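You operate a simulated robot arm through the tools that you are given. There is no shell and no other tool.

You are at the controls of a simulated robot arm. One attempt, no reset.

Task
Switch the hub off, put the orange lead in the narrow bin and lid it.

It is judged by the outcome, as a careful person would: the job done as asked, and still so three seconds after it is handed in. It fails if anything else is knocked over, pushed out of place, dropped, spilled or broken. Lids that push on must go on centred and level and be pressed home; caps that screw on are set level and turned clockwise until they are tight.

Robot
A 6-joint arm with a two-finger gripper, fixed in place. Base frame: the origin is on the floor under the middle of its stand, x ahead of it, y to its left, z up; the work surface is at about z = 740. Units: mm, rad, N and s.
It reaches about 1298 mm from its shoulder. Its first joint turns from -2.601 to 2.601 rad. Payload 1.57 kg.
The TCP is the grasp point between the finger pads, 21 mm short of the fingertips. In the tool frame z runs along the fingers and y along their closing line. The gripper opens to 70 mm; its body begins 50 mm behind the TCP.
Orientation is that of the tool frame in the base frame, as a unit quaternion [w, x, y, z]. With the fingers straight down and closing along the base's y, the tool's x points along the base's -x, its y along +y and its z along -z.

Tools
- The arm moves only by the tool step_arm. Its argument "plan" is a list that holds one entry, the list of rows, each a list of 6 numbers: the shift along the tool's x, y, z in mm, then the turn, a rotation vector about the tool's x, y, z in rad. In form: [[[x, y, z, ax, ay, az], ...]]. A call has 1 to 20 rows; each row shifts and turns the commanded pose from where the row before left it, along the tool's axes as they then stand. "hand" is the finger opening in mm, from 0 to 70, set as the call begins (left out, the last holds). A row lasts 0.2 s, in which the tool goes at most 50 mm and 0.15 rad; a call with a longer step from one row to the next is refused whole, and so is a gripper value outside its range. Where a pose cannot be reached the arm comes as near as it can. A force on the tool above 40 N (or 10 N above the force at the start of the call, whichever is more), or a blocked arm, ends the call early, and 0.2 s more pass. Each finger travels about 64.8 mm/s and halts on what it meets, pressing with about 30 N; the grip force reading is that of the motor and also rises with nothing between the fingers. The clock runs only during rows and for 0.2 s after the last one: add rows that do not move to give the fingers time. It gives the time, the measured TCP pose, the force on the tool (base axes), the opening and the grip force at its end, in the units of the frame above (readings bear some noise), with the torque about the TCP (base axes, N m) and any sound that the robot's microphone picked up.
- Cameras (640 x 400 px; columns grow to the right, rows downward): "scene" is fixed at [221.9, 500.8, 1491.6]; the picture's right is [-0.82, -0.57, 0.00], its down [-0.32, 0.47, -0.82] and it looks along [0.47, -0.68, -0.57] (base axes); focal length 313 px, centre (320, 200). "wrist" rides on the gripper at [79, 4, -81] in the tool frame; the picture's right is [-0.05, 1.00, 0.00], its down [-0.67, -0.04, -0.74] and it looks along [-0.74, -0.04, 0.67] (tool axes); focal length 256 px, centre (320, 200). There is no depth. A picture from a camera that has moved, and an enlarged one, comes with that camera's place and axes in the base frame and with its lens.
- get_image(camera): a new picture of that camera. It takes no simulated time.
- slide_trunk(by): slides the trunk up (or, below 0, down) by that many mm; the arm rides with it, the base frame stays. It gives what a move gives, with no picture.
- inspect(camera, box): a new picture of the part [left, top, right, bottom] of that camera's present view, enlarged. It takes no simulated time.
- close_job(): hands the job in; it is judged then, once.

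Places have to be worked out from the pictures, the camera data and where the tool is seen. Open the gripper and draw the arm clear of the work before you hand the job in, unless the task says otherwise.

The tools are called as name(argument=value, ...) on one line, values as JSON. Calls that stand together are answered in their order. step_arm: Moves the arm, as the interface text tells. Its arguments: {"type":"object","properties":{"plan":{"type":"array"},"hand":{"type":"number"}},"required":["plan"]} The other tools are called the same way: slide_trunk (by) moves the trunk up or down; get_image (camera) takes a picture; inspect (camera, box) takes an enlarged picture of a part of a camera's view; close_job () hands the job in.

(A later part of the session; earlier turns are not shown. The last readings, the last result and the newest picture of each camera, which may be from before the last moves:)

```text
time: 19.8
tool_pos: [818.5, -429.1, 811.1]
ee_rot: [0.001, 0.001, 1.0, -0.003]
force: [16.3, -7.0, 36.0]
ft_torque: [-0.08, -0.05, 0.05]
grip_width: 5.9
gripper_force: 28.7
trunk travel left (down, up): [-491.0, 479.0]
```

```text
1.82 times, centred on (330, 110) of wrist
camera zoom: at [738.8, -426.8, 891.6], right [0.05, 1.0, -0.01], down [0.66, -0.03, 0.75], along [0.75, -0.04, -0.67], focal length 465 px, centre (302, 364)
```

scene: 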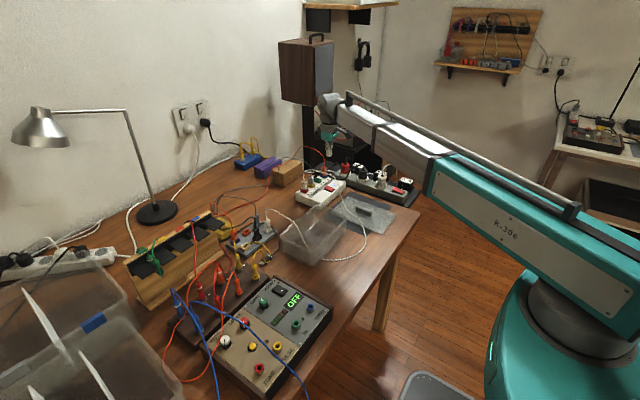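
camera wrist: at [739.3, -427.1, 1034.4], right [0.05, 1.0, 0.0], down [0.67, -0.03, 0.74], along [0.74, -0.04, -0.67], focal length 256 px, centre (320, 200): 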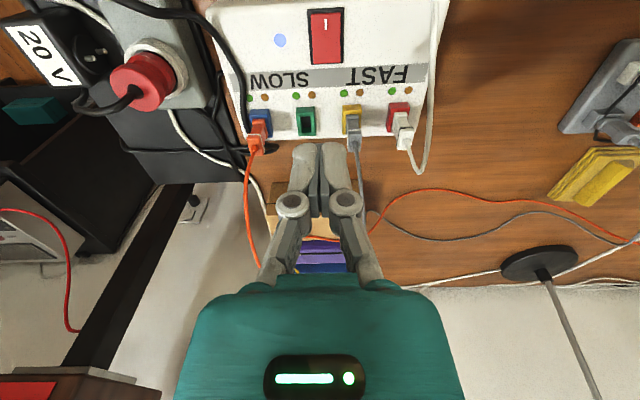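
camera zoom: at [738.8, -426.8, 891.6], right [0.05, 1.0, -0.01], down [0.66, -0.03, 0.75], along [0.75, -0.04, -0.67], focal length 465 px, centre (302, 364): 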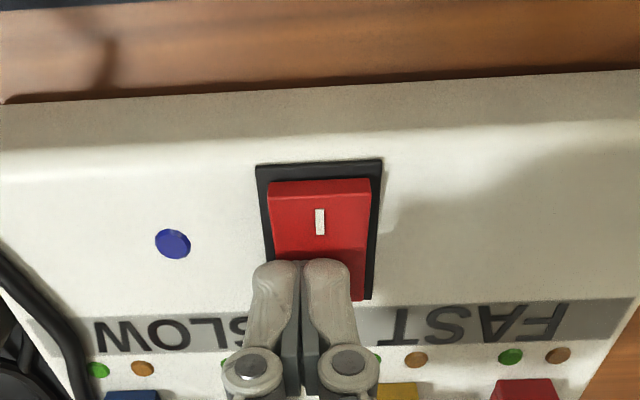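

A click was heard and the hub LED went dark: the hub is off. I lift straight off with the trunk.

slide_trunk(by=6)

slide_trunk(by=135)

get_image(camera="wrist")

inspect(camera="scene", box=[275, 140, 375, 210])

```text
time: 20.4
tool_pos: [817.0, -429.6, 814.9]
ee_rot: [-0.002, 0.0, 1.0, 0.0]
force: [1.0, -0.3, 0.1]
ft_torque: [-0.01, 0.01, -0.02]
grip_width: 0.0
gripper_force: 28.6
trunk travel left (down, up): [-497.0, 473.0]
```

```text
time: 22.0
tool_pos: [818.8, -430.1, 951.8]
ee_rot: [0.0, 0.001, 1.0, -0.002]
force: [0.2, 0.0, 0.1]
ft_torque: [0.01, -0.02, -0.02]
grip_width: 0.0
gripper_force: 27.9
trunk travel left (down, up): [-632.0, 338.0]
```

```text
taken
camera wrist: at [739.2, -427.1, 1030.4], right [0.05, 1.0, 0.0], down [0.67, -0.03, 0.74], along [0.74, -0.04, -0.67], focal length 256 px, centre (320, 200)
```

wrist: 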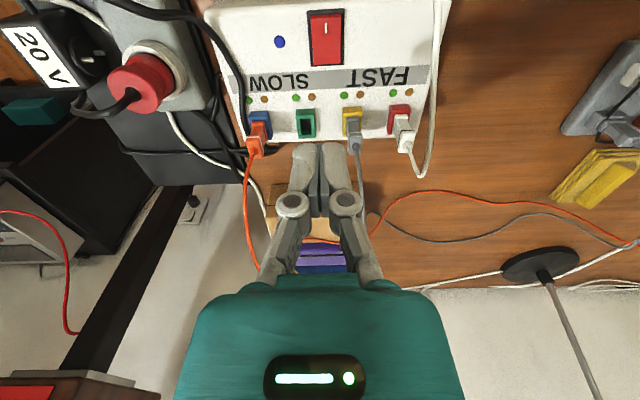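

```text
5.71 times, centred on (325, 175) of scene
camera zoom: at [221.9, 500.8, 1491.6], right [-0.82, -0.57, 0.0], down [-0.32, 0.47, -0.82], along [0.47, -0.68, -0.57], focal length 1787 px, centre (291, 343)
```

zoom: 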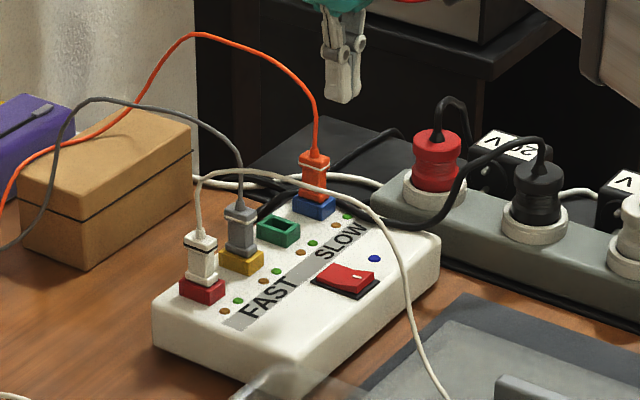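

The hub is off. Now I measure the orange plug in the hub's blue port for a grasp.

inspect(camera="wrist", box=[210, 80, 330, 180])

inspect(camera="scene", box=[305, 150, 365, 190])

```text
4.00 times, centred on (270, 130) of wrist
camera zoom: at [739.2, -427.1, 1030.4], right [0.05, 1.0, 0.0], down [0.67, -0.03, 0.74], along [0.74, -0.04, -0.67], focal length 1024 px, centre (520, 480)
```

zoom: 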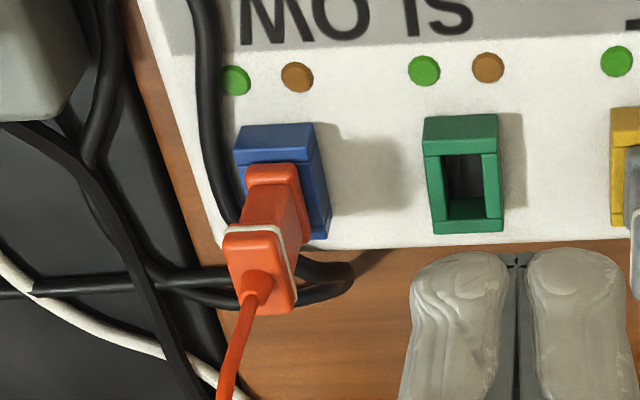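

```text
10.00 times, centred on (335, 170) of scene
camera zoom: at [221.9, 500.8, 1491.6], right [-0.82, -0.57, 0.0], down [-0.32, 0.47, -0.82], along [0.47, -0.68, -0.57], focal length 3128 px, centre (170, 500)
```

zoom: 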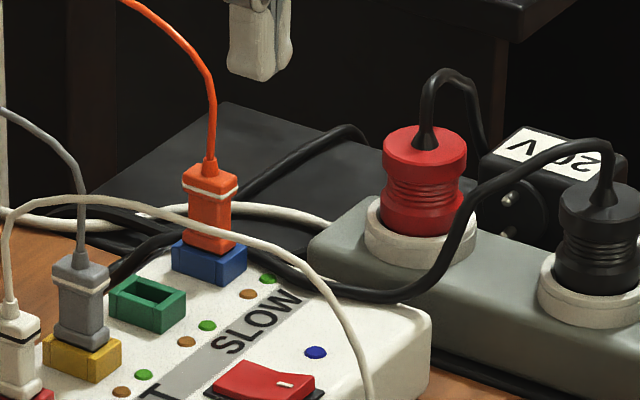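

The plug body is about 14 × 18 mm, with its axis near (882, -496) and its top at z ≈ 838. The lead arches up to z ≈ 900 behind it. I move above it with the fingers half open and check the alignment from there.

step_arm(plan=[[[-31.5, -33, 0, 0, 0, 0], [-31.5, -33, 0, 0, 0, 0], [0, 0, 0, 0, 0, 0], [0, 0, 0, 0, 0, 0]]], hand=44)

get_image(camera="wrist")

inspect(camera="wrist", box=[220, 20, 420, 220])

```text
time: 23.0
tool_pos: [882.2, -496.2, 951.7]
ee_rot: [-0.002, 0.0, 1.0, -0.002]
force: [-0.2, -0.3, 0.0]
ft_torque: [0.01, 0.01, -0.01]
grip_width: 44.1
gripper_force: 0.1
trunk travel left (down, up): [-632.0, 338.0]
```

```text
taken
camera wrist: at [802.8, -493.0, 1030.6], right [0.05, 1.0, 0.0], down [0.67, -0.03, 0.74], along [0.74, -0.04, -0.67], focal length 256 px, centre (320, 200)
```

wrist: 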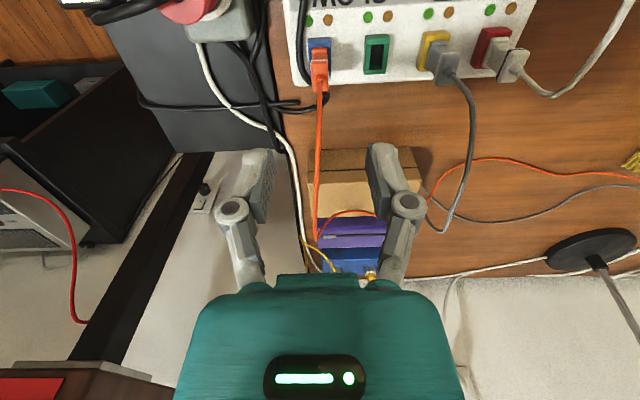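

```text
2.00 times, centred on (320, 120) of wrist
camera zoom: at [802.8, -493.0, 1030.6], right [0.05, 1.0, 0.0], down [0.67, -0.03, 0.74], along [0.74, -0.04, -0.67], focal length 512 px, centre (320, 360)
```

zoom: 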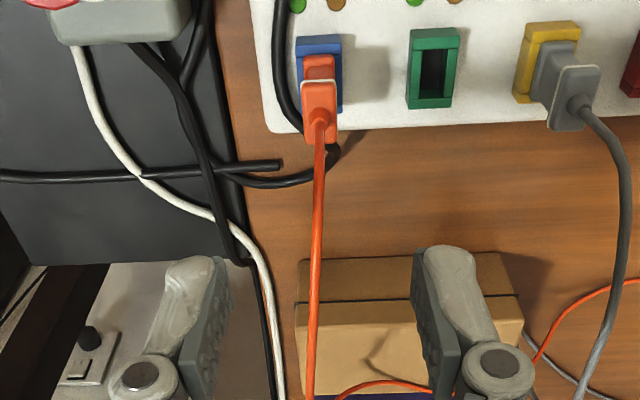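

The plug is centred between the fingers in y and directly below the TCP. I lower in two stages with the trunk, checking on the way.

slide_trunk(by=-85)

get_image(camera="wrist")

inspect(camera="scene", box=[285, 130, 385, 200])

```text
time: 24.2
tool_pos: [882.6, -496.3, 865.3]
ee_rot: [-0.001, 0.0, 1.0, -0.001]
force: [-0.3, 0.3, 0.1]
ft_torque: [-0.03, 0.01, -0.05]
grip_width: 44.2
gripper_force: 0.2
trunk travel left (down, up): [-547.0, 423.0]
```

```text
taken
camera wrist: at [802.8, -493.0, 945.5], right [0.05, 1.0, 0.0], down [0.67, -0.03, 0.74], along [0.74, -0.04, -0.67], focal length 256 px, centre (320, 200)
```

wrist: 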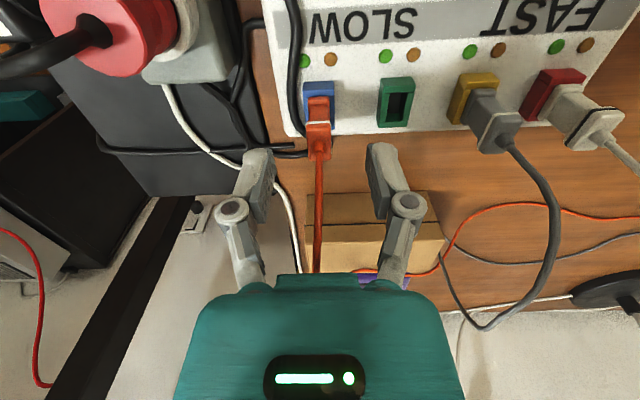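

```text
5.71 times, centred on (335, 165) of scene
camera zoom: at [221.9, 500.8, 1491.6], right [-0.82, -0.57, 0.0], down [-0.32, 0.47, -0.82], along [0.47, -0.68, -0.57], focal length 1787 px, centre (234, 400)
```

zoom: 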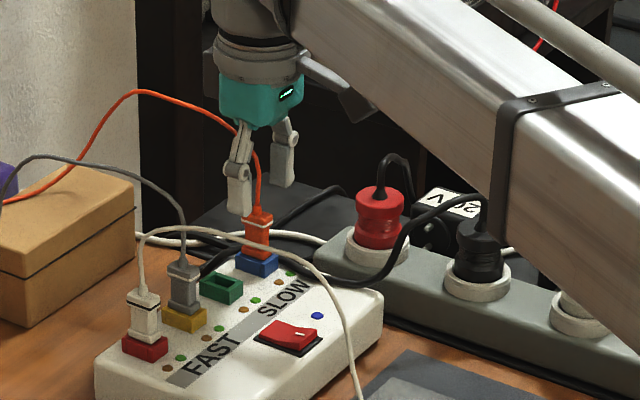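

Alignment still looks good, with the cable passing up between the fingers. I lower the last 35 mm so the pads flank the plug body.

slide_trunk(by=-35)

inspect(camera="wrist", box=[220, 60, 440, 260])

inspect(camera="scene", box=[285, 130, 385, 200])

```text
time: 25.0
tool_pos: [882.4, -496.9, 830.4]
ee_rot: [-0.002, 0.0, 1.0, -0.001]
force: [0.6, 0.1, -0.4]
ft_torque: [-0.02, 0.03, -0.01]
grip_width: 44.1
gripper_force: 0.1
trunk travel left (down, up): [-512.0, 458.0]
```

```text
2.00 times, centred on (330, 160) of wrist
camera zoom: at [802.8, -493.0, 910.5], right [0.05, 1.0, 0.0], down [0.67, -0.03, 0.74], along [0.74, -0.04, -0.67], focal length 512 px, centre (300, 280)
```

zoom: 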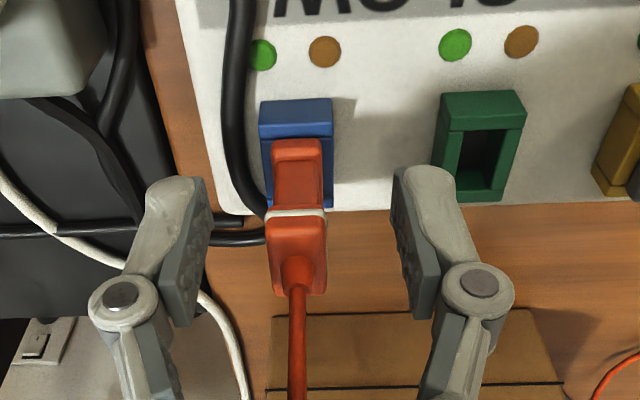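

```text
5.71 times, centred on (335, 165) of scene
camera zoom: at [221.9, 500.8, 1491.6], right [-0.82, -0.57, 0.0], down [-0.32, 0.47, -0.82], along [0.47, -0.68, -0.57], focal length 1787 px, centre (234, 400)
```

zoom: 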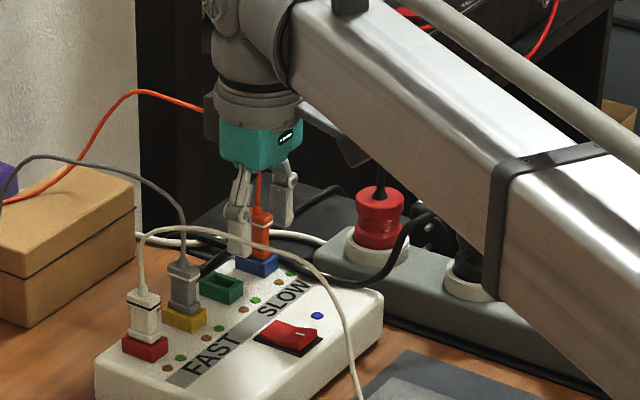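

The pads flank the plug evenly. I close the gripper on it.

step_arm(plan=[[[0, 0, 0, 0, 0, 0], [0, 0, 0, 0, 0, 0], [0, 0, 0, 0, 0, 0], [0, 0, 0, 0, 0, 0]]], hand=0)

inspect(camera="wrist", box=[220, 60, 440, 260])

```text
time: 26.0
tool_pos: [882.0, -495.7, 830.6]
ee_rot: [-0.001, -0.001, 1.0, -0.002]
force: [-0.3, -0.9, 1.4]
ft_torque: [-0.04, -0.02, 0.0]
grip_width: 10.9
gripper_force: 29.6
trunk travel left (down, up): [-512.0, 458.0]
```

```text
2.00 times, centred on (330, 160) of wrist
camera zoom: at [802.7, -493.1, 910.6], right [0.05, 1.0, 0.0], down [0.67, -0.03, 0.74], along [0.74, -0.04, -0.67], focal length 512 px, centre (300, 280)
```

zoom: 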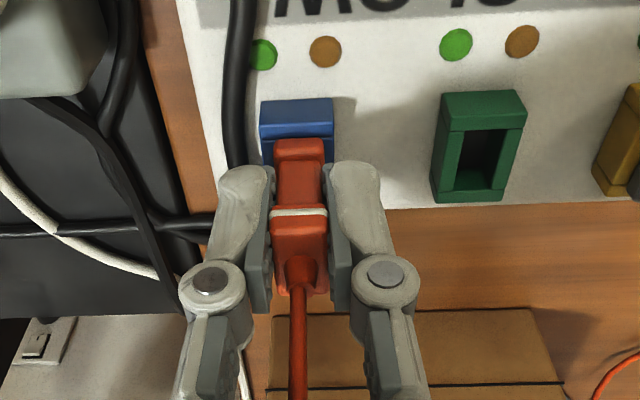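

Gripped at 10.9 mm. I pull straight up with the trunk in small steps.

slide_trunk(by=5)

slide_trunk(by=8)

inspect(camera="wrist", box=[220, 60, 440, 260])

```text
time: 26.6
tool_pos: [881.6, -496.2, 835.8]
ee_rot: [-0.001, -0.001, 1.0, -0.002]
force: [0.6, -0.6, -0.4]
ft_torque: [-0.01, 0.01, 0.01]
grip_width: 11.4
gripper_force: 29.8
trunk travel left (down, up): [-517.0, 453.0]
```

```text
time: 27.1
tool_pos: [881.8, -495.4, 845.0]
ee_rot: [-0.001, 0.0, 1.0, -0.002]
force: [0.1, -0.4, -0.6]
ft_torque: [-0.03, 0.0, 0.0]
grip_width: 11.0
gripper_force: 30.1
trunk travel left (down, up): [-525.0, 445.0]
```

```text
2.00 times, centred on (330, 160) of wrist
camera zoom: at [802.9, -493.0, 923.4], right [0.05, 1.0, 0.0], down [0.67, -0.03, 0.74], along [0.74, -0.04, -0.67], focal length 512 px, centre (300, 280)
```

zoom: 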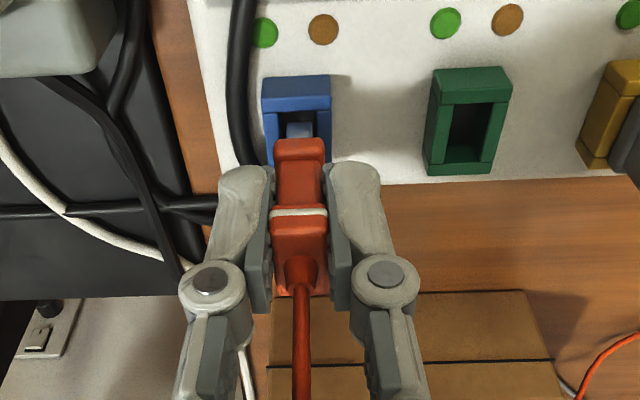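

The plug is rising and its metal tongue is showing. I continue up until it is clear.

slide_trunk(by=20)

slide_trunk(by=60)

get_image(camera="wrist")

inspect(camera="scene", box=[220, 120, 380, 220])

```text
time: 27.8
tool_pos: [882.5, -496.6, 863.8]
ee_rot: [-0.001, 0.0, 1.0, -0.002]
force: [0.2, -0.6, -0.1]
ft_torque: [-0.01, 0.0, 0.0]
grip_width: 11.2
gripper_force: 30.5
trunk travel left (down, up): [-545.0, 425.0]
```

```text
time: 28.8
tool_pos: [882.2, -496.6, 924.4]
ee_rot: [-0.002, -0.001, 1.0, -0.002]
force: [0.6, 0.0, 0.2]
ft_torque: [0.0, -0.01, -0.02]
grip_width: 11.2
gripper_force: 29.9
trunk travel left (down, up): [-605.0, 365.0]
```

```text
taken
camera wrist: at [803.0, -493.0, 1003.4], right [0.05, 1.0, 0.0], down [0.67, -0.03, 0.74], along [0.74, -0.04, -0.67], focal length 256 px, centre (320, 200)
```

wrist: 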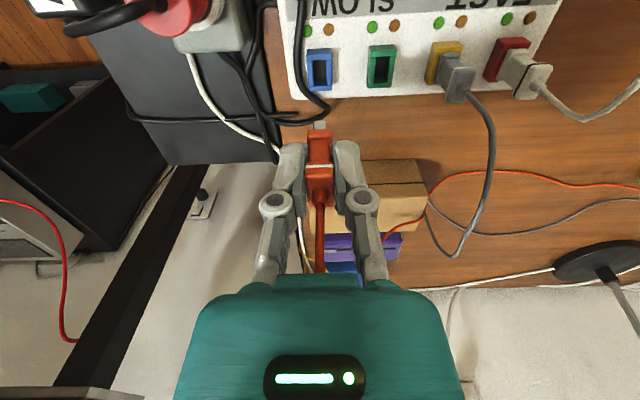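

```text
4.00 times, centred on (300, 170) of scene
camera zoom: at [221.9, 500.8, 1491.6], right [-0.82, -0.57, 0.0], down [-0.32, 0.47, -0.82], along [0.47, -0.68, -0.57], focal length 1251 px, centre (400, 320)
```

zoom: 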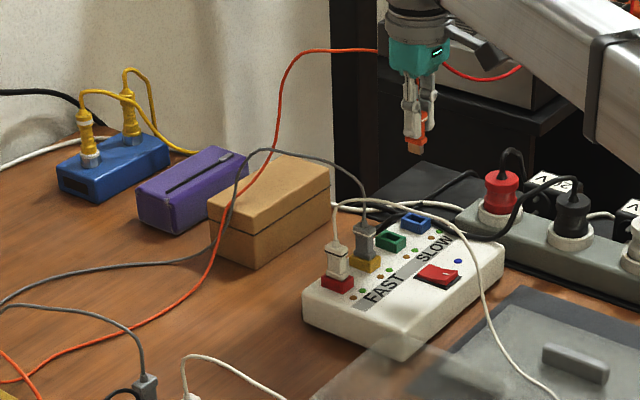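

The plug is free of the hub and the lead is about 1.1 m long. I raise further to clear the other leads before carrying the plug to the bin.

slide_trunk(by=80)

step_arm(plan=[[[0, 40, 0, 0, 0, 0], [0, 40, 0, 0, 0, 0], [0, 40, 0, 0, 0, 0], [10, 40, 0, 0, 0, 0], [25, 35, 0, 0, 0, 0], [35, 30, 0, 0, 0, 0], [40, 25, 0, 0, 0, 0], [40, 25, 0, 0, 0, 0], [32, 19, 0, 0, 0, 0], [0, 0, 0, 0, 0, 0]]])

get_image(camera="wrist")

get_image(camera="scene")

```text
time: 30.0
tool_pos: [882.3, -497.3, 1003.9]
ee_rot: [0.0, 0.001, 1.0, -0.002]
force: [0.0, -0.6, -0.8]
ft_torque: [0.01, -0.01, 0.0]
grip_width: 11.0
gripper_force: 30.2
trunk travel left (down, up): [-685.0, 285.0]
```

```text
time: 32.2
tool_pos: [702.1, -199.0, 1003.8]
ee_rot: [-0.001, 0.0, 1.0, -0.002]
force: [-0.1, 0.2, 0.2]
ft_torque: [-0.01, -0.04, -0.01]
grip_width: 10.9
gripper_force: 29.6
out of reach, approached as far as the arm can: row 5
trunk travel left (down, up): [-685.0, 285.0]
```

```text
taken
camera wrist: at [622.7, -195.4, 1083.6], right [0.05, 1.0, 0.0], down [0.67, -0.03, 0.74], along [0.74, -0.04, -0.67], focal length 256 px, centre (320, 200)
```

wrist: 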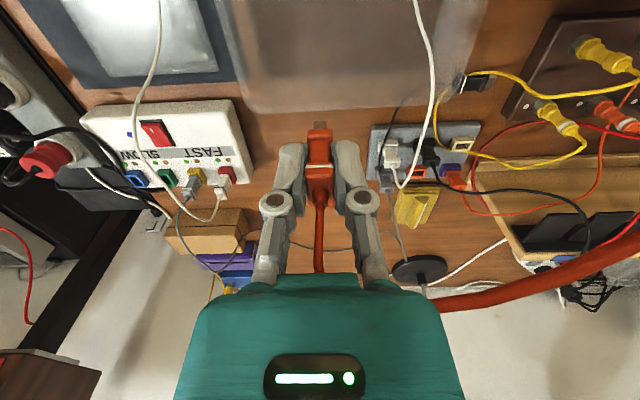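

```text
taken
```

scene: 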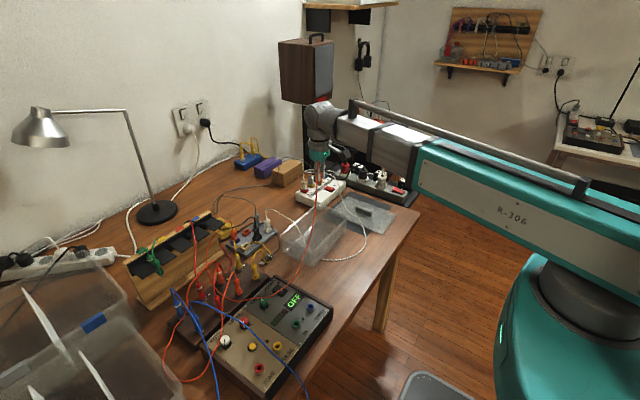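

The lead now swings to the left side in front of the bin. I inspect its path.

inspect(camera="scene", box=[180, 130, 380, 310])

inspect(camera="wrist", box=[360, 60, 640, 330])

```text
2.22 times, centred on (280, 220) of scene
camera zoom: at [221.9, 500.8, 1491.6], right [-0.82, -0.57, 0.0], down [-0.32, 0.47, -0.82], along [0.47, -0.68, -0.57], focal length 695 px, centre (409, 156)
```

zoom: 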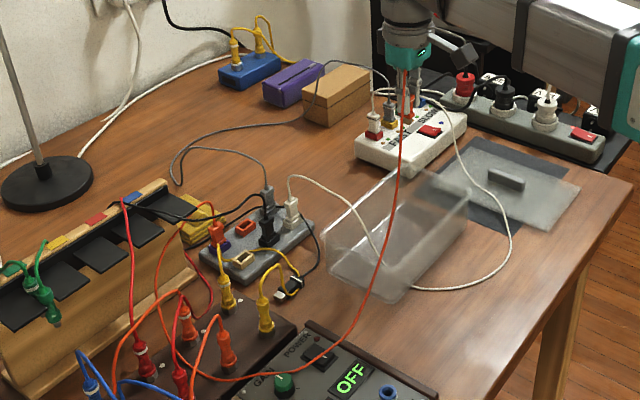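

```text
1.48 times, centred on (500, 195) of wrist
camera zoom: at [622.7, -195.4, 1083.6], right [0.05, 1.0, 0.0], down [0.67, -0.03, 0.74], along [0.74, -0.04, -0.67], focal length 379 px, centre (53, 207)
```

zoom: 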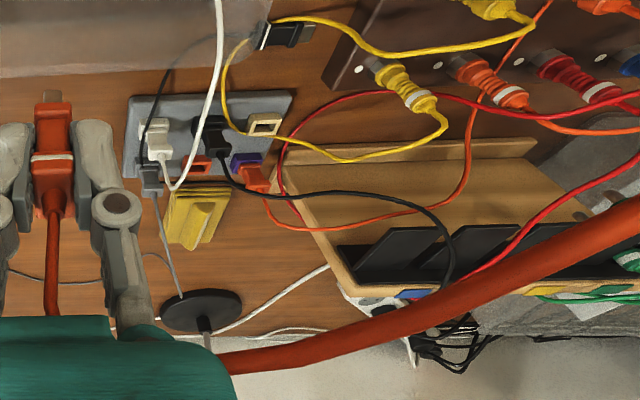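

The lead may still be swinging; I wait a second and look again.

step_arm(plan=[[[0, 0, 0, 0, 0, 0], [0, 0, 0, 0, 0, 0], [0, 0, 0, 0, 0, 0], [0, 0, 0, 0, 0, 0], [0, 0, 0, 0, 0, 0], [0, 0, 0, 0, 0, 0]]])

inspect(camera="scene", box=[180, 130, 380, 310])

get_image(camera="wrist")

```text
time: 33.6
tool_pos: [702.1, -198.4, 1004.4]
ee_rot: [0.0, 0.0, 1.0, -0.002]
force: [-0.8, -0.3, -0.6]
ft_torque: [-0.01, 0.02, -0.04]
grip_width: 11.1
gripper_force: 30.0
trunk travel left (down, up): [-685.0, 285.0]
```

```text
2.22 times, centred on (280, 220) of scene
camera zoom: at [221.9, 500.8, 1491.6], right [-0.82, -0.57, 0.0], down [-0.32, 0.47, -0.82], along [0.47, -0.68, -0.57], focal length 695 px, centre (409, 156)
```

zoom: 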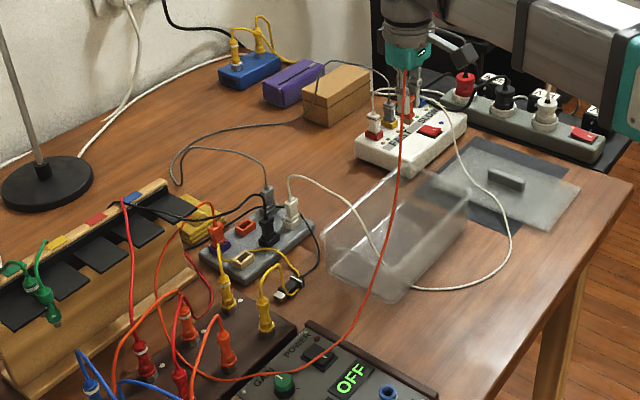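

```text
taken
camera wrist: at [622.8, -195.6, 1083.5], right [0.05, 1.0, 0.0], down [0.67, -0.03, 0.74], along [0.74, -0.04, -0.67], focal length 256 px, centre (320, 200)
```

wrist: 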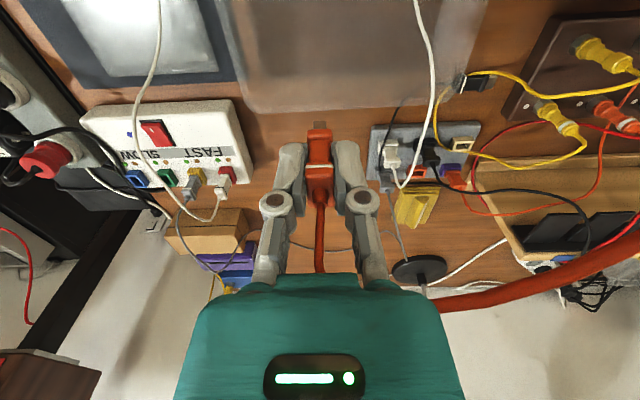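

The lead's shape is unchanged after 1.4 s, so the cable follows its plugs rather than dragging on things. I shift slightly to the right part of the bin, lower most of the way and check the bin's rim.

step_arm(plan=[[[0, -13, 0, 0, 0, 0], [0, 0, 0, 0, 0, 0]]])

slide_trunk(by=-120)

get_image(camera="wrist")

inspect(camera="scene", box=[270, 160, 400, 270])

```text
time: 34.2
tool_pos: [701.8, -211.5, 1004.1]
ee_rot: [-0.001, 0.0, 1.0, -0.002]
force: [-0.5, 0.9, -1.3]
ft_torque: [0.02, 0.01, 0.0]
grip_width: 10.8
gripper_force: 29.8
trunk travel left (down, up): [-685.0, 285.0]
```

```text
time: 35.7
tool_pos: [700.9, -212.1, 884.7]
ee_rot: [0.0, -0.001, 1.0, -0.002]
force: [-0.4, 0.5, -0.8]
ft_torque: [-0.02, -0.01, 0.03]
grip_width: 11.2
gripper_force: 29.7
trunk travel left (down, up): [-565.0, 405.0]
```

```text
taken
camera wrist: at [622.2, -209.4, 963.6], right [0.05, 1.0, 0.0], down [0.67, -0.03, 0.74], along [0.74, -0.04, -0.67], focal length 256 px, centre (320, 200)
```

wrist: 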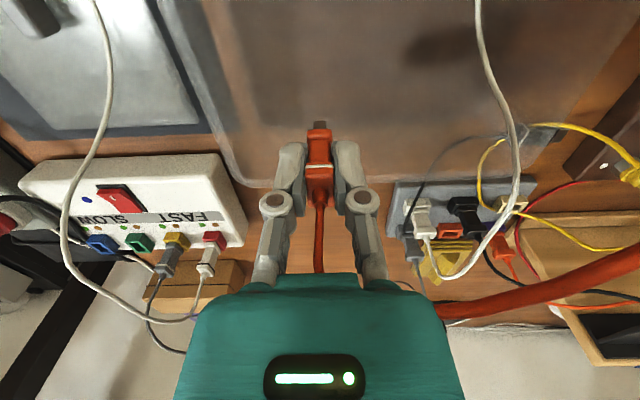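

```text
3.64 times, centred on (335, 215) of scene
camera zoom: at [221.9, 500.8, 1491.6], right [-0.82, -0.57, 0.0], down [-0.32, 0.47, -0.82], along [0.47, -0.68, -0.57], focal length 1137 px, centre (266, 146)
```

zoom: 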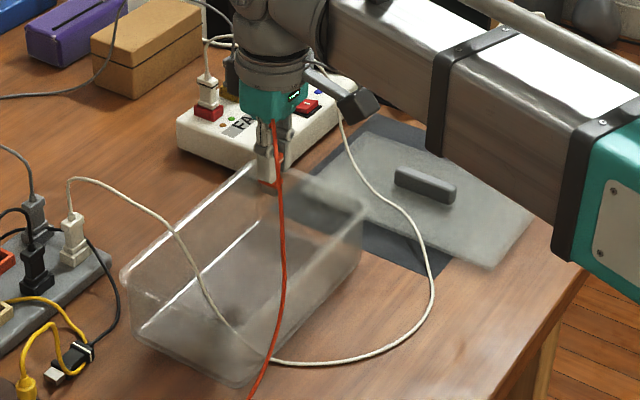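

The plug hangs over the bin's right part, inside the rim (far-right corner about (765, -289)). I lower it in.

slide_trunk(by=-60)

get_image(camera="wrist")

inspect(camera="scene", box=[270, 160, 400, 270])

```text
time: 36.7
tool_pos: [701.3, -213.2, 823.4]
ee_rot: [-0.001, 0.0, 1.0, -0.003]
force: [0.3, 0.0, -0.1]
ft_torque: [0.01, 0.02, 0.0]
grip_width: 11.0
gripper_force: 30.1
trunk travel left (down, up): [-505.0, 465.0]
```

```text
taken
camera wrist: at [622.2, -209.4, 903.5], right [0.05, 1.0, 0.0], down [0.67, -0.03, 0.74], along [0.74, -0.04, -0.67], focal length 256 px, centre (320, 200)
```

wrist: 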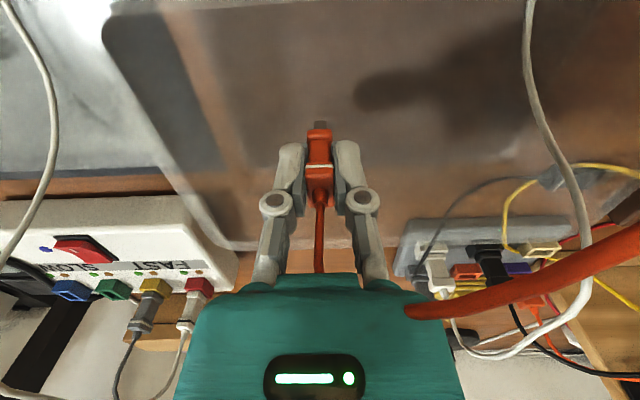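

```text
3.64 times, centred on (335, 215) of scene
camera zoom: at [221.9, 500.8, 1491.6], right [-0.82, -0.57, 0.0], down [-0.32, 0.47, -0.82], along [0.47, -0.68, -0.57], focal length 1137 px, centre (266, 146)
```

zoom: 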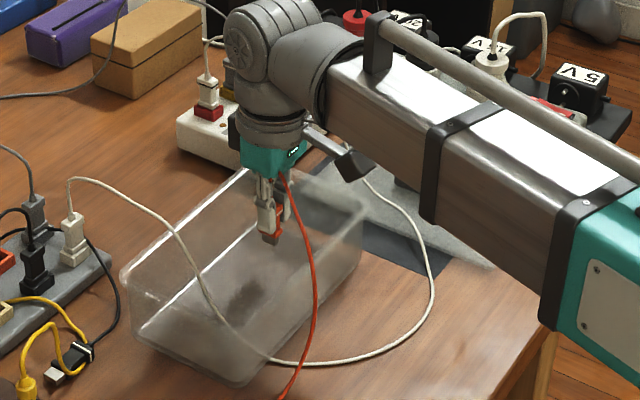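

The plug is inside the bin outline. I lower another 25 mm so its tip is about 10 mm off the floor.

slide_trunk(by=-25)

slide_trunk(by=-5)

inspect(camera="scene", box=[270, 160, 400, 270])

get_image(camera="wrist")

```text
time: 37.4
tool_pos: [701.4, -212.4, 798.3]
ee_rot: [-0.001, 0.0, 1.0, -0.002]
force: [0.3, 0.2, 0.2]
ft_torque: [0.0, 0.02, 0.01]
grip_width: 11.2
gripper_force: 30.6
trunk travel left (down, up): [-480.0, 490.0]
```

```text
time: 37.9
tool_pos: [701.2, -211.9, 793.0]
ee_rot: [-0.001, -0.001, 1.0, -0.002]
force: [-0.3, 0.9, 0.3]
ft_torque: [0.02, 0.01, 0.0]
grip_width: 11.0
gripper_force: 30.4
trunk travel left (down, up): [-475.0, 495.0]
```

```text
3.64 times, centred on (335, 215) of scene
camera zoom: at [221.9, 500.8, 1491.6], right [-0.82, -0.57, 0.0], down [-0.32, 0.47, -0.82], along [0.47, -0.68, -0.57], focal length 1137 px, centre (266, 146)
```

zoom: 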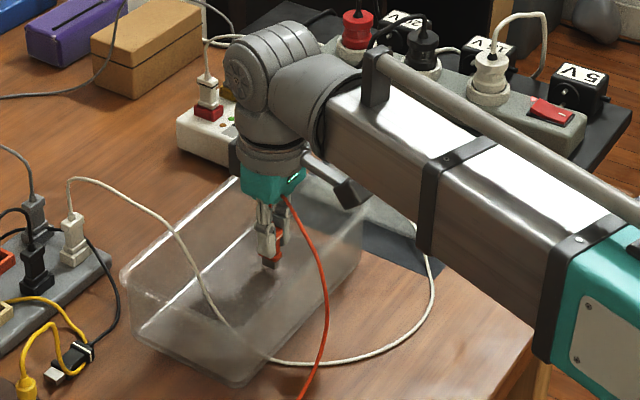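

```text
taken
camera wrist: at [622.2, -209.4, 873.5], right [0.05, 1.0, 0.0], down [0.67, -0.03, 0.74], along [0.74, -0.04, -0.67], focal length 256 px, centre (320, 200)
```

wrist: 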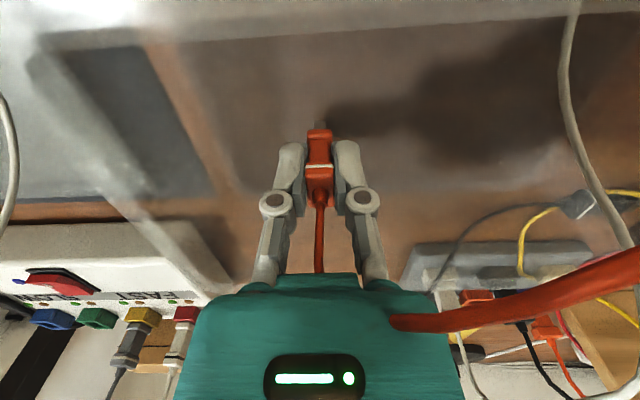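

No contact yet. I creep down until the plug's tip touches the bin floor.

slide_trunk(by=-4)

slide_trunk(by=-4)

```text
time: 38.4
tool_pos: [701.7, -213.0, 789.9]
ee_rot: [-0.001, 0.0, 1.0, -0.001]
force: [0.5, -0.5, 4.3]
ft_torque: [-0.02, -0.08, -0.01]
grip_width: 11.0
gripper_force: 29.9
trunk travel left (down, up): [-471.0, 499.0]
```

```text
time: 39.0
tool_pos: [700.2, -212.6, 787.6]
ee_rot: [0.0, -0.001, 1.0, -0.002]
force: [2.6, -1.8, 28.2]
ft_torque: [-0.07, -0.15, 0.01]
grip_width: 11.1
gripper_force: 29.9
trunk travel left (down, up): [-467.0, 503.0]
```

The tip touches the floor with TCP at z ≈ 790. I ease up 4 mm, then open gently to release.

slide_trunk(by=3.5)

step_arm(plan=[[[0, 0, 0, 0, 0, 0], [0, 0, 0, 0, 0, 0], [0, 0, 0, 0, 0, 0], [0, 0, 0, 0, 0, 0]]], hand=44)

get_image(camera="wrist")

```text
time: 39.5
tool_pos: [702.5, -211.7, 788.8]
ee_rot: [-0.001, 0.0, 1.0, -0.002]
force: [1.2, -1.0, -0.2]
ft_torque: [0.02, -0.02, 0.02]
grip_width: 11.1
gripper_force: 30.3
trunk travel left (down, up): [-471.0, 499.0]
```

```text
time: 40.5
tool_pos: [701.8, -212.5, 789.3]
ee_rot: [-0.001, -0.001, 1.0, -0.002]
force: [-0.1, 0.8, 1.4]
ft_torque: [-0.01, 0.05, -0.02]
grip_width: 44.0
gripper_force: 0.0
trunk travel left (down, up): [-471.0, 499.0]
```

```text
taken
camera wrist: at [622.2, -209.4, 869.0], right [0.05, 1.0, 0.0], down [0.67, -0.03, 0.74], along [0.74, -0.04, -0.67], focal length 256 px, centre (320, 200)
```

wrist: 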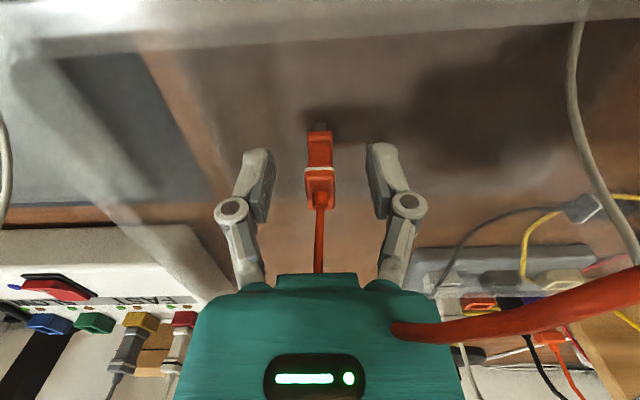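

Released; the plug stands in the bin. I raise straight up.

slide_trunk(by=60)

slide_trunk(by=130)

get_image(camera="wrist")

get_image(camera="scene")

```text
time: 41.5
tool_pos: [701.4, -213.0, 850.2]
ee_rot: [-0.001, 0.0, 1.0, -0.002]
force: [0.3, 0.8, -0.1]
ft_torque: [0.02, -0.01, -0.02]
grip_width: 44.2
gripper_force: 0.2
trunk travel left (down, up): [-531.0, 439.0]
```

```text
time: 43.1
tool_pos: [701.5, -213.2, 978.9]
ee_rot: [-0.001, 0.0, 1.0, -0.001]
force: [0.1, -0.5, 0.4]
ft_torque: [0.0, -0.01, -0.01]
grip_width: 43.9
gripper_force: 0.1
trunk travel left (down, up): [-661.0, 309.0]
```

```text
taken
camera wrist: at [622.3, -209.4, 1059.0], right [0.05, 1.0, 0.0], down [0.67, -0.03, 0.74], along [0.74, -0.04, -0.67], focal length 256 px, centre (320, 200)
```

wrist: 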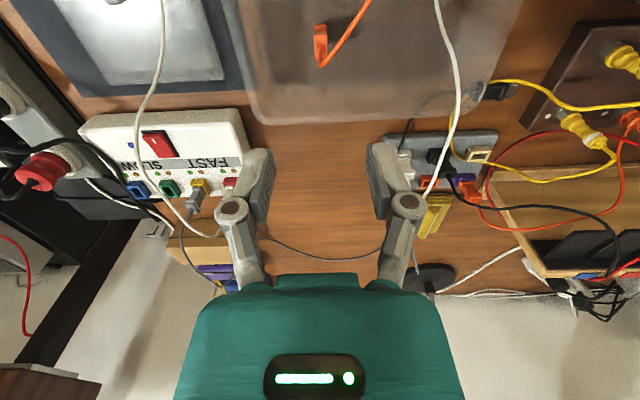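

```text
taken
```

scene: 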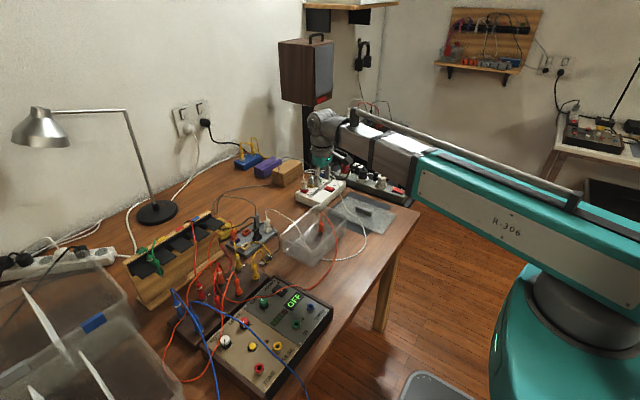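

inspect(camera="scene", box=[180, 170, 380, 310])

inspect(camera="wrist", box=[360, 60, 560, 260])

inspect(camera="wrist", box=[230, 0, 470, 120])

```text
2.86 times, centred on (280, 240) of scene
camera zoom: at [221.9, 500.8, 1491.6], right [-0.82, -0.57, 0.0], down [-0.32, 0.47, -0.82], along [0.47, -0.68, -0.57], focal length 894 px, centre (434, 86)
```

zoom: 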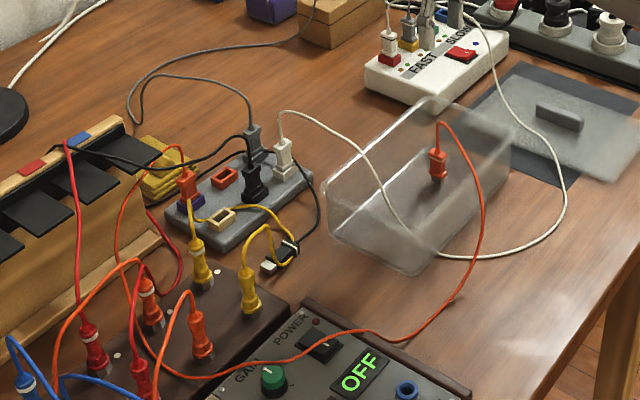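

```text
2.00 times, centred on (460, 160) of wrist
camera zoom: at [622.3, -209.4, 1059.0], right [0.05, 1.0, 0.0], down [0.67, -0.03, 0.74], along [0.74, -0.04, -0.67], focal length 512 px, centre (40, 280)
```

zoom: 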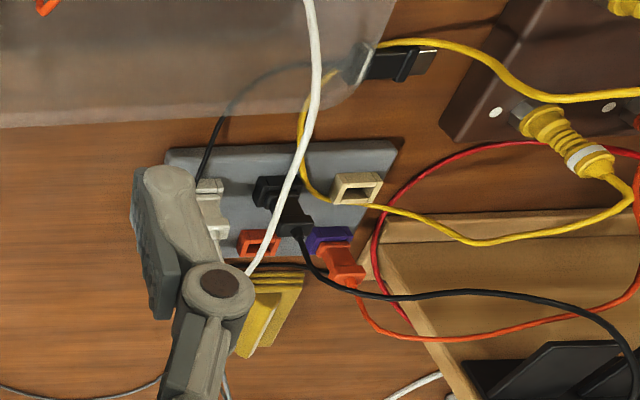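

```text
2.67 times, centred on (350, 60) of wrist
camera zoom: at [622.3, -209.4, 1059.0], right [0.05, 1.0, 0.0], down [0.67, -0.03, 0.74], along [0.74, -0.04, -0.67], focal length 683 px, centre (240, 573)
```

zoom: 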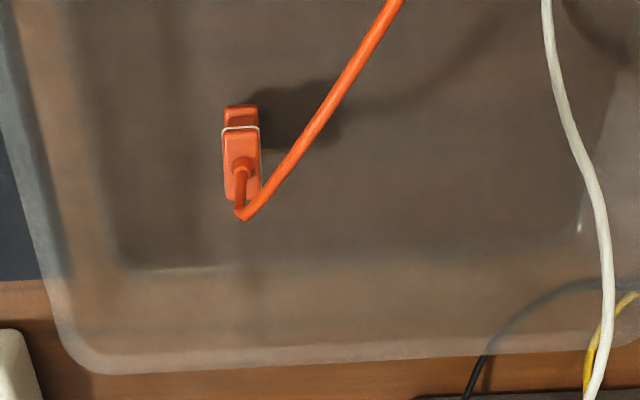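

Plug A stands in the bin. Now the other end: it sits in the grey box's purple port near (900, -8). I move closer, staying at z ≈ 979, to measure it.

step_arm(plan=[[[-20, 41, 0, 0, 0, 0], [-20, 41, 0, 0, 0, 0], [-20, 41, 0, 0, 0, 0], [-20, 41, 0, 0, 0, 0], [-20, 41, 0, 0, 0, 0], [0, 0, 0, 0, 0, 0]]])

get_image(camera="wrist")

inspect(camera="wrist", box=[240, 80, 440, 205])

inspect(camera="scene", box=[190, 200, 310, 280])

```text
time: 44.5
tool_pos: [801.4, -3.9, 979.3]
ee_rot: [0.0, 0.0, 1.0, -0.001]
force: [0.1, 0.0, -0.4]
ft_torque: [-0.01, -0.01, -0.01]
grip_width: 44.2
gripper_force: 0.0
trunk travel left (down, up): [-661.0, 309.0]
```

```text
taken
camera wrist: at [722.4, -0.4, 1059.0], right [0.05, 1.0, 0.0], down [0.67, -0.03, 0.74], along [0.74, -0.04, -0.67], focal length 256 px, centre (320, 200)
```

wrist: 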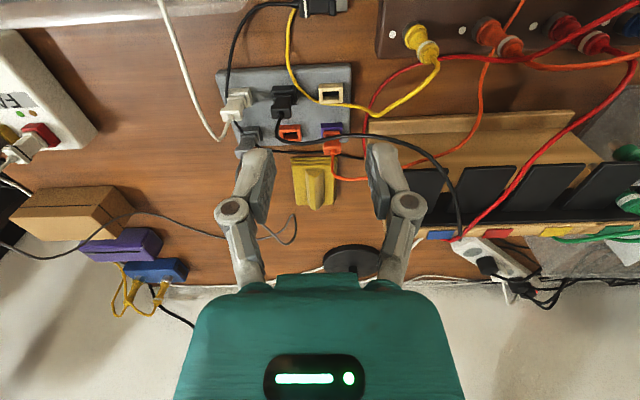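

```text
3.20 times, centred on (340, 142) of wrist
camera zoom: at [722.4, -0.4, 1059.0], right [0.05, 1.0, 0.0], down [0.67, -0.03, 0.74], along [0.74, -0.04, -0.67], focal length 819 px, centre (256, 384)
```

zoom: 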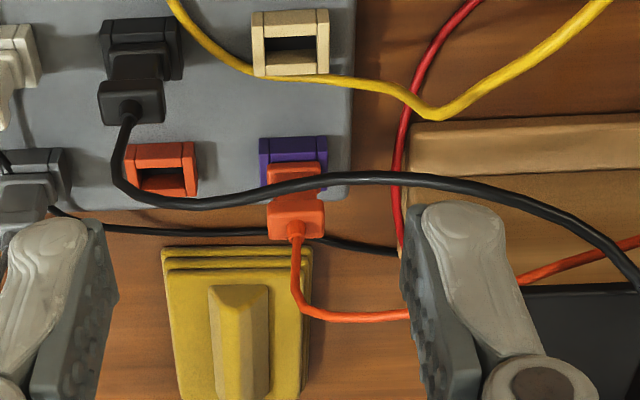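

```text
5.00 times, centred on (250, 240) of scene
camera zoom: at [221.9, 500.8, 1491.6], right [-0.82, -0.57, 0.0], down [-0.32, 0.47, -0.82], along [0.47, -0.68, -0.57], focal length 1564 px, centre (670, 0)
```

zoom: 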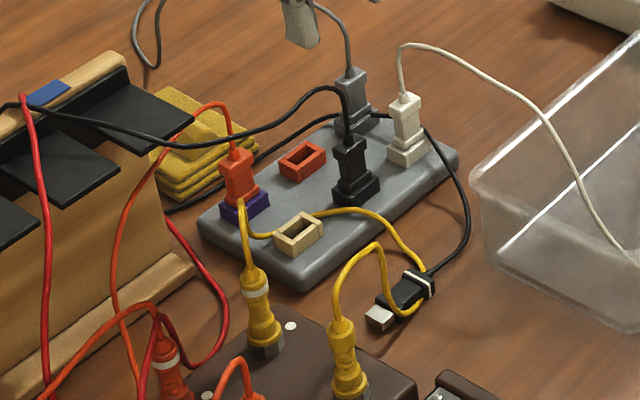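

Plug B's top is about (905, 4.5, 812), with its long side along y (about 18 mm). The rack's flaps overhang at y ≥ 58, z ≈ 898, so the gripper fits with moderate opening. I move above it with the fingers at 40 mm.

step_arm(plan=[[[-34.5, 2.8, 0, 0, 0, 0], [-34.5, 2.8, 0, 0, 0, 0], [-34.5, 2.8, 0, 0, 0, 0], [0, 0, 0, 0, 0, 0]]], hand=40)

get_image(camera="wrist")

inspect(camera="wrist", box=[240, 0, 440, 200])

inspect(camera="scene", box=[170, 120, 330, 280])

```text
time: 45.5
tool_pos: [905.5, 1.8, 979.3]
ee_rot: [-0.001, 0.0, 1.0, -0.002]
force: [0.3, 0.0, -0.2]
ft_torque: [0.03, -0.01, 0.0]
grip_width: 40.1
gripper_force: 0.2
trunk travel left (down, up): [-661.0, 309.0]
```

```text
taken
camera wrist: at [825.6, 5.4, 1058.8], right [0.05, 1.0, 0.0], down [0.67, -0.03, 0.74], along [0.74, -0.04, -0.67], focal length 256 px, centre (320, 200)
```

wrist: 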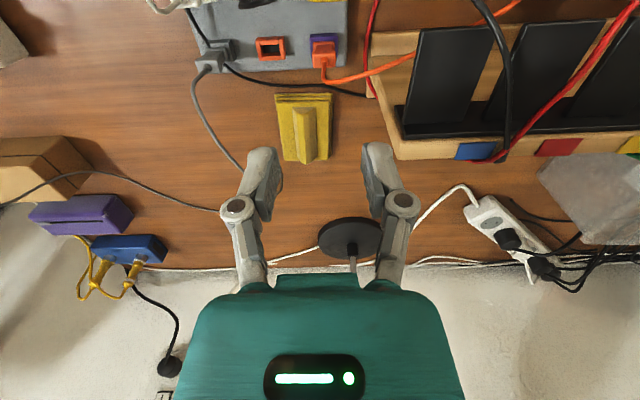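

```text
2.00 times, centred on (340, 100) of wrist
camera zoom: at [825.6, 5.4, 1058.8], right [0.05, 1.0, 0.0], down [0.67, -0.03, 0.74], along [0.74, -0.04, -0.67], focal length 512 px, centre (280, 400)
```

zoom: 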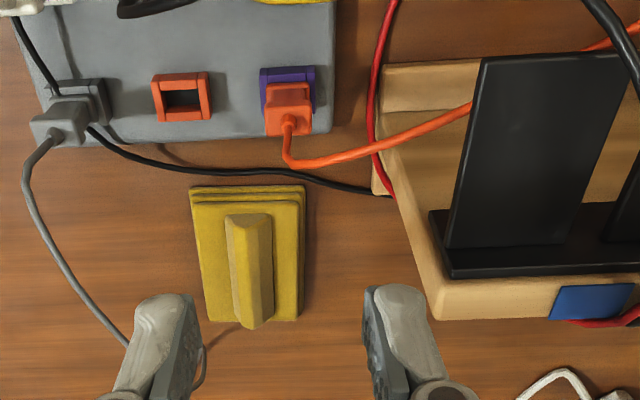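

```text
2.50 times, centred on (250, 200) of scene
camera zoom: at [221.9, 500.8, 1491.6], right [-0.82, -0.57, 0.0], down [-0.32, 0.47, -0.82], along [0.47, -0.68, -0.57], focal length 782 px, centre (495, 200)
```

zoom: 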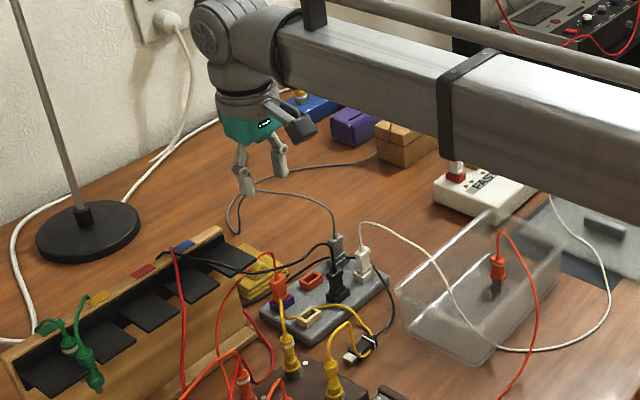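

The plug is 4 mm to the left of and 2 mm beyond the TCP line. I correct that and descend part way.

step_arm(plan=[[[-2, 3.8, 0, 0, 0, 0], [0, 0, 0, 0, 0, 0]]])

slide_trunk(by=-115)

get_image(camera="wrist")

inspect(camera="scene", box=[170, 150, 330, 280])

```text
time: 46.1
tool_pos: [906.2, 5.7, 978.7]
ee_rot: [-0.001, 0.001, 1.0, -0.001]
force: [-0.3, 0.9, -0.1]
ft_torque: [0.01, 0.01, 0.0]
grip_width: 40.2
gripper_force: 0.1
trunk travel left (down, up): [-661.0, 309.0]
```

```text
time: 47.5
tool_pos: [907.7, 6.5, 864.3]
ee_rot: [0.0, 0.0, 1.0, -0.002]
force: [0.6, 0.7, 0.0]
ft_torque: [-0.01, 0.04, 0.0]
grip_width: 40.0
gripper_force: 0.2
trunk travel left (down, up): [-546.0, 424.0]
```

```text
taken
camera wrist: at [827.8, 8.8, 944.0], right [0.05, 1.0, 0.0], down [0.67, -0.03, 0.74], along [0.74, -0.04, -0.67], focal length 256 px, centre (320, 200)
```

wrist: 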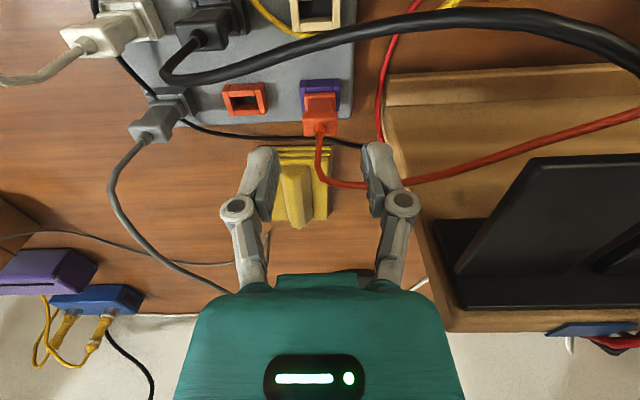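

```text
3.08 times, centred on (250, 215) of scene
camera zoom: at [221.9, 500.8, 1491.6], right [-0.82, -0.57, 0.0], down [-0.32, 0.47, -0.82], along [0.47, -0.68, -0.57], focal length 962 px, centre (535, 154)
```

zoom: 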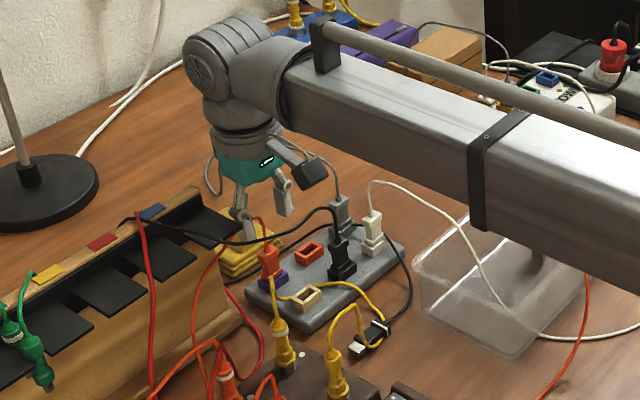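

Triangulating the rack puts its right side at y ≈ 56 (top z ≈ 914), so the gripper body clears it by 11 mm or more. I continue down in steps.

slide_trunk(by=-30)

get_image(camera="wrist")

inspect(camera="scene", box=[190, 160, 290, 260])

```text
time: 48.3
tool_pos: [908.2, 6.6, 834.9]
ee_rot: [-0.001, 0.0, 1.0, -0.002]
force: [0.4, 0.0, 0.6]
ft_torque: [-0.03, -0.01, 0.01]
grip_width: 39.7
gripper_force: 0.0
trunk travel left (down, up): [-516.0, 454.0]
```

```text
taken
camera wrist: at [827.8, 8.8, 914.0], right [0.05, 1.0, 0.0], down [0.67, -0.03, 0.74], along [0.74, -0.04, -0.67], focal length 256 px, centre (320, 200)
```

wrist: 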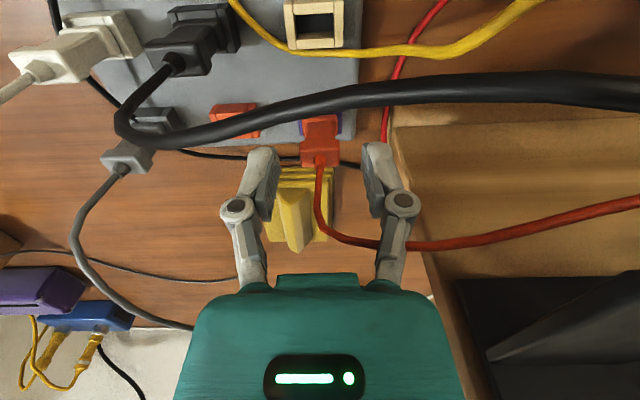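

```text
4.00 times, centred on (240, 210) of scene
camera zoom: at [221.9, 500.8, 1491.6], right [-0.82, -0.57, 0.0], down [-0.32, 0.47, -0.82], along [0.47, -0.68, -0.57], focal length 1251 px, centre (640, 160)
```

zoom: 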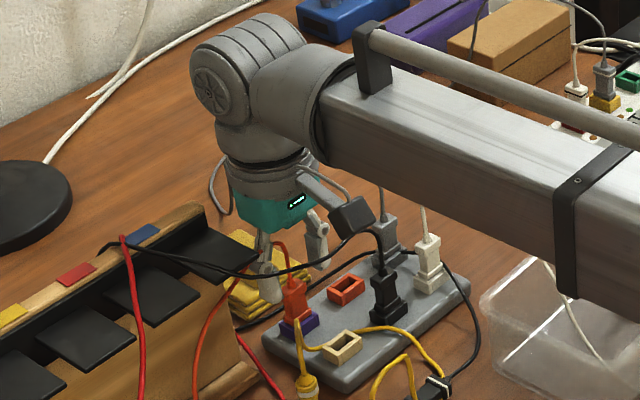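

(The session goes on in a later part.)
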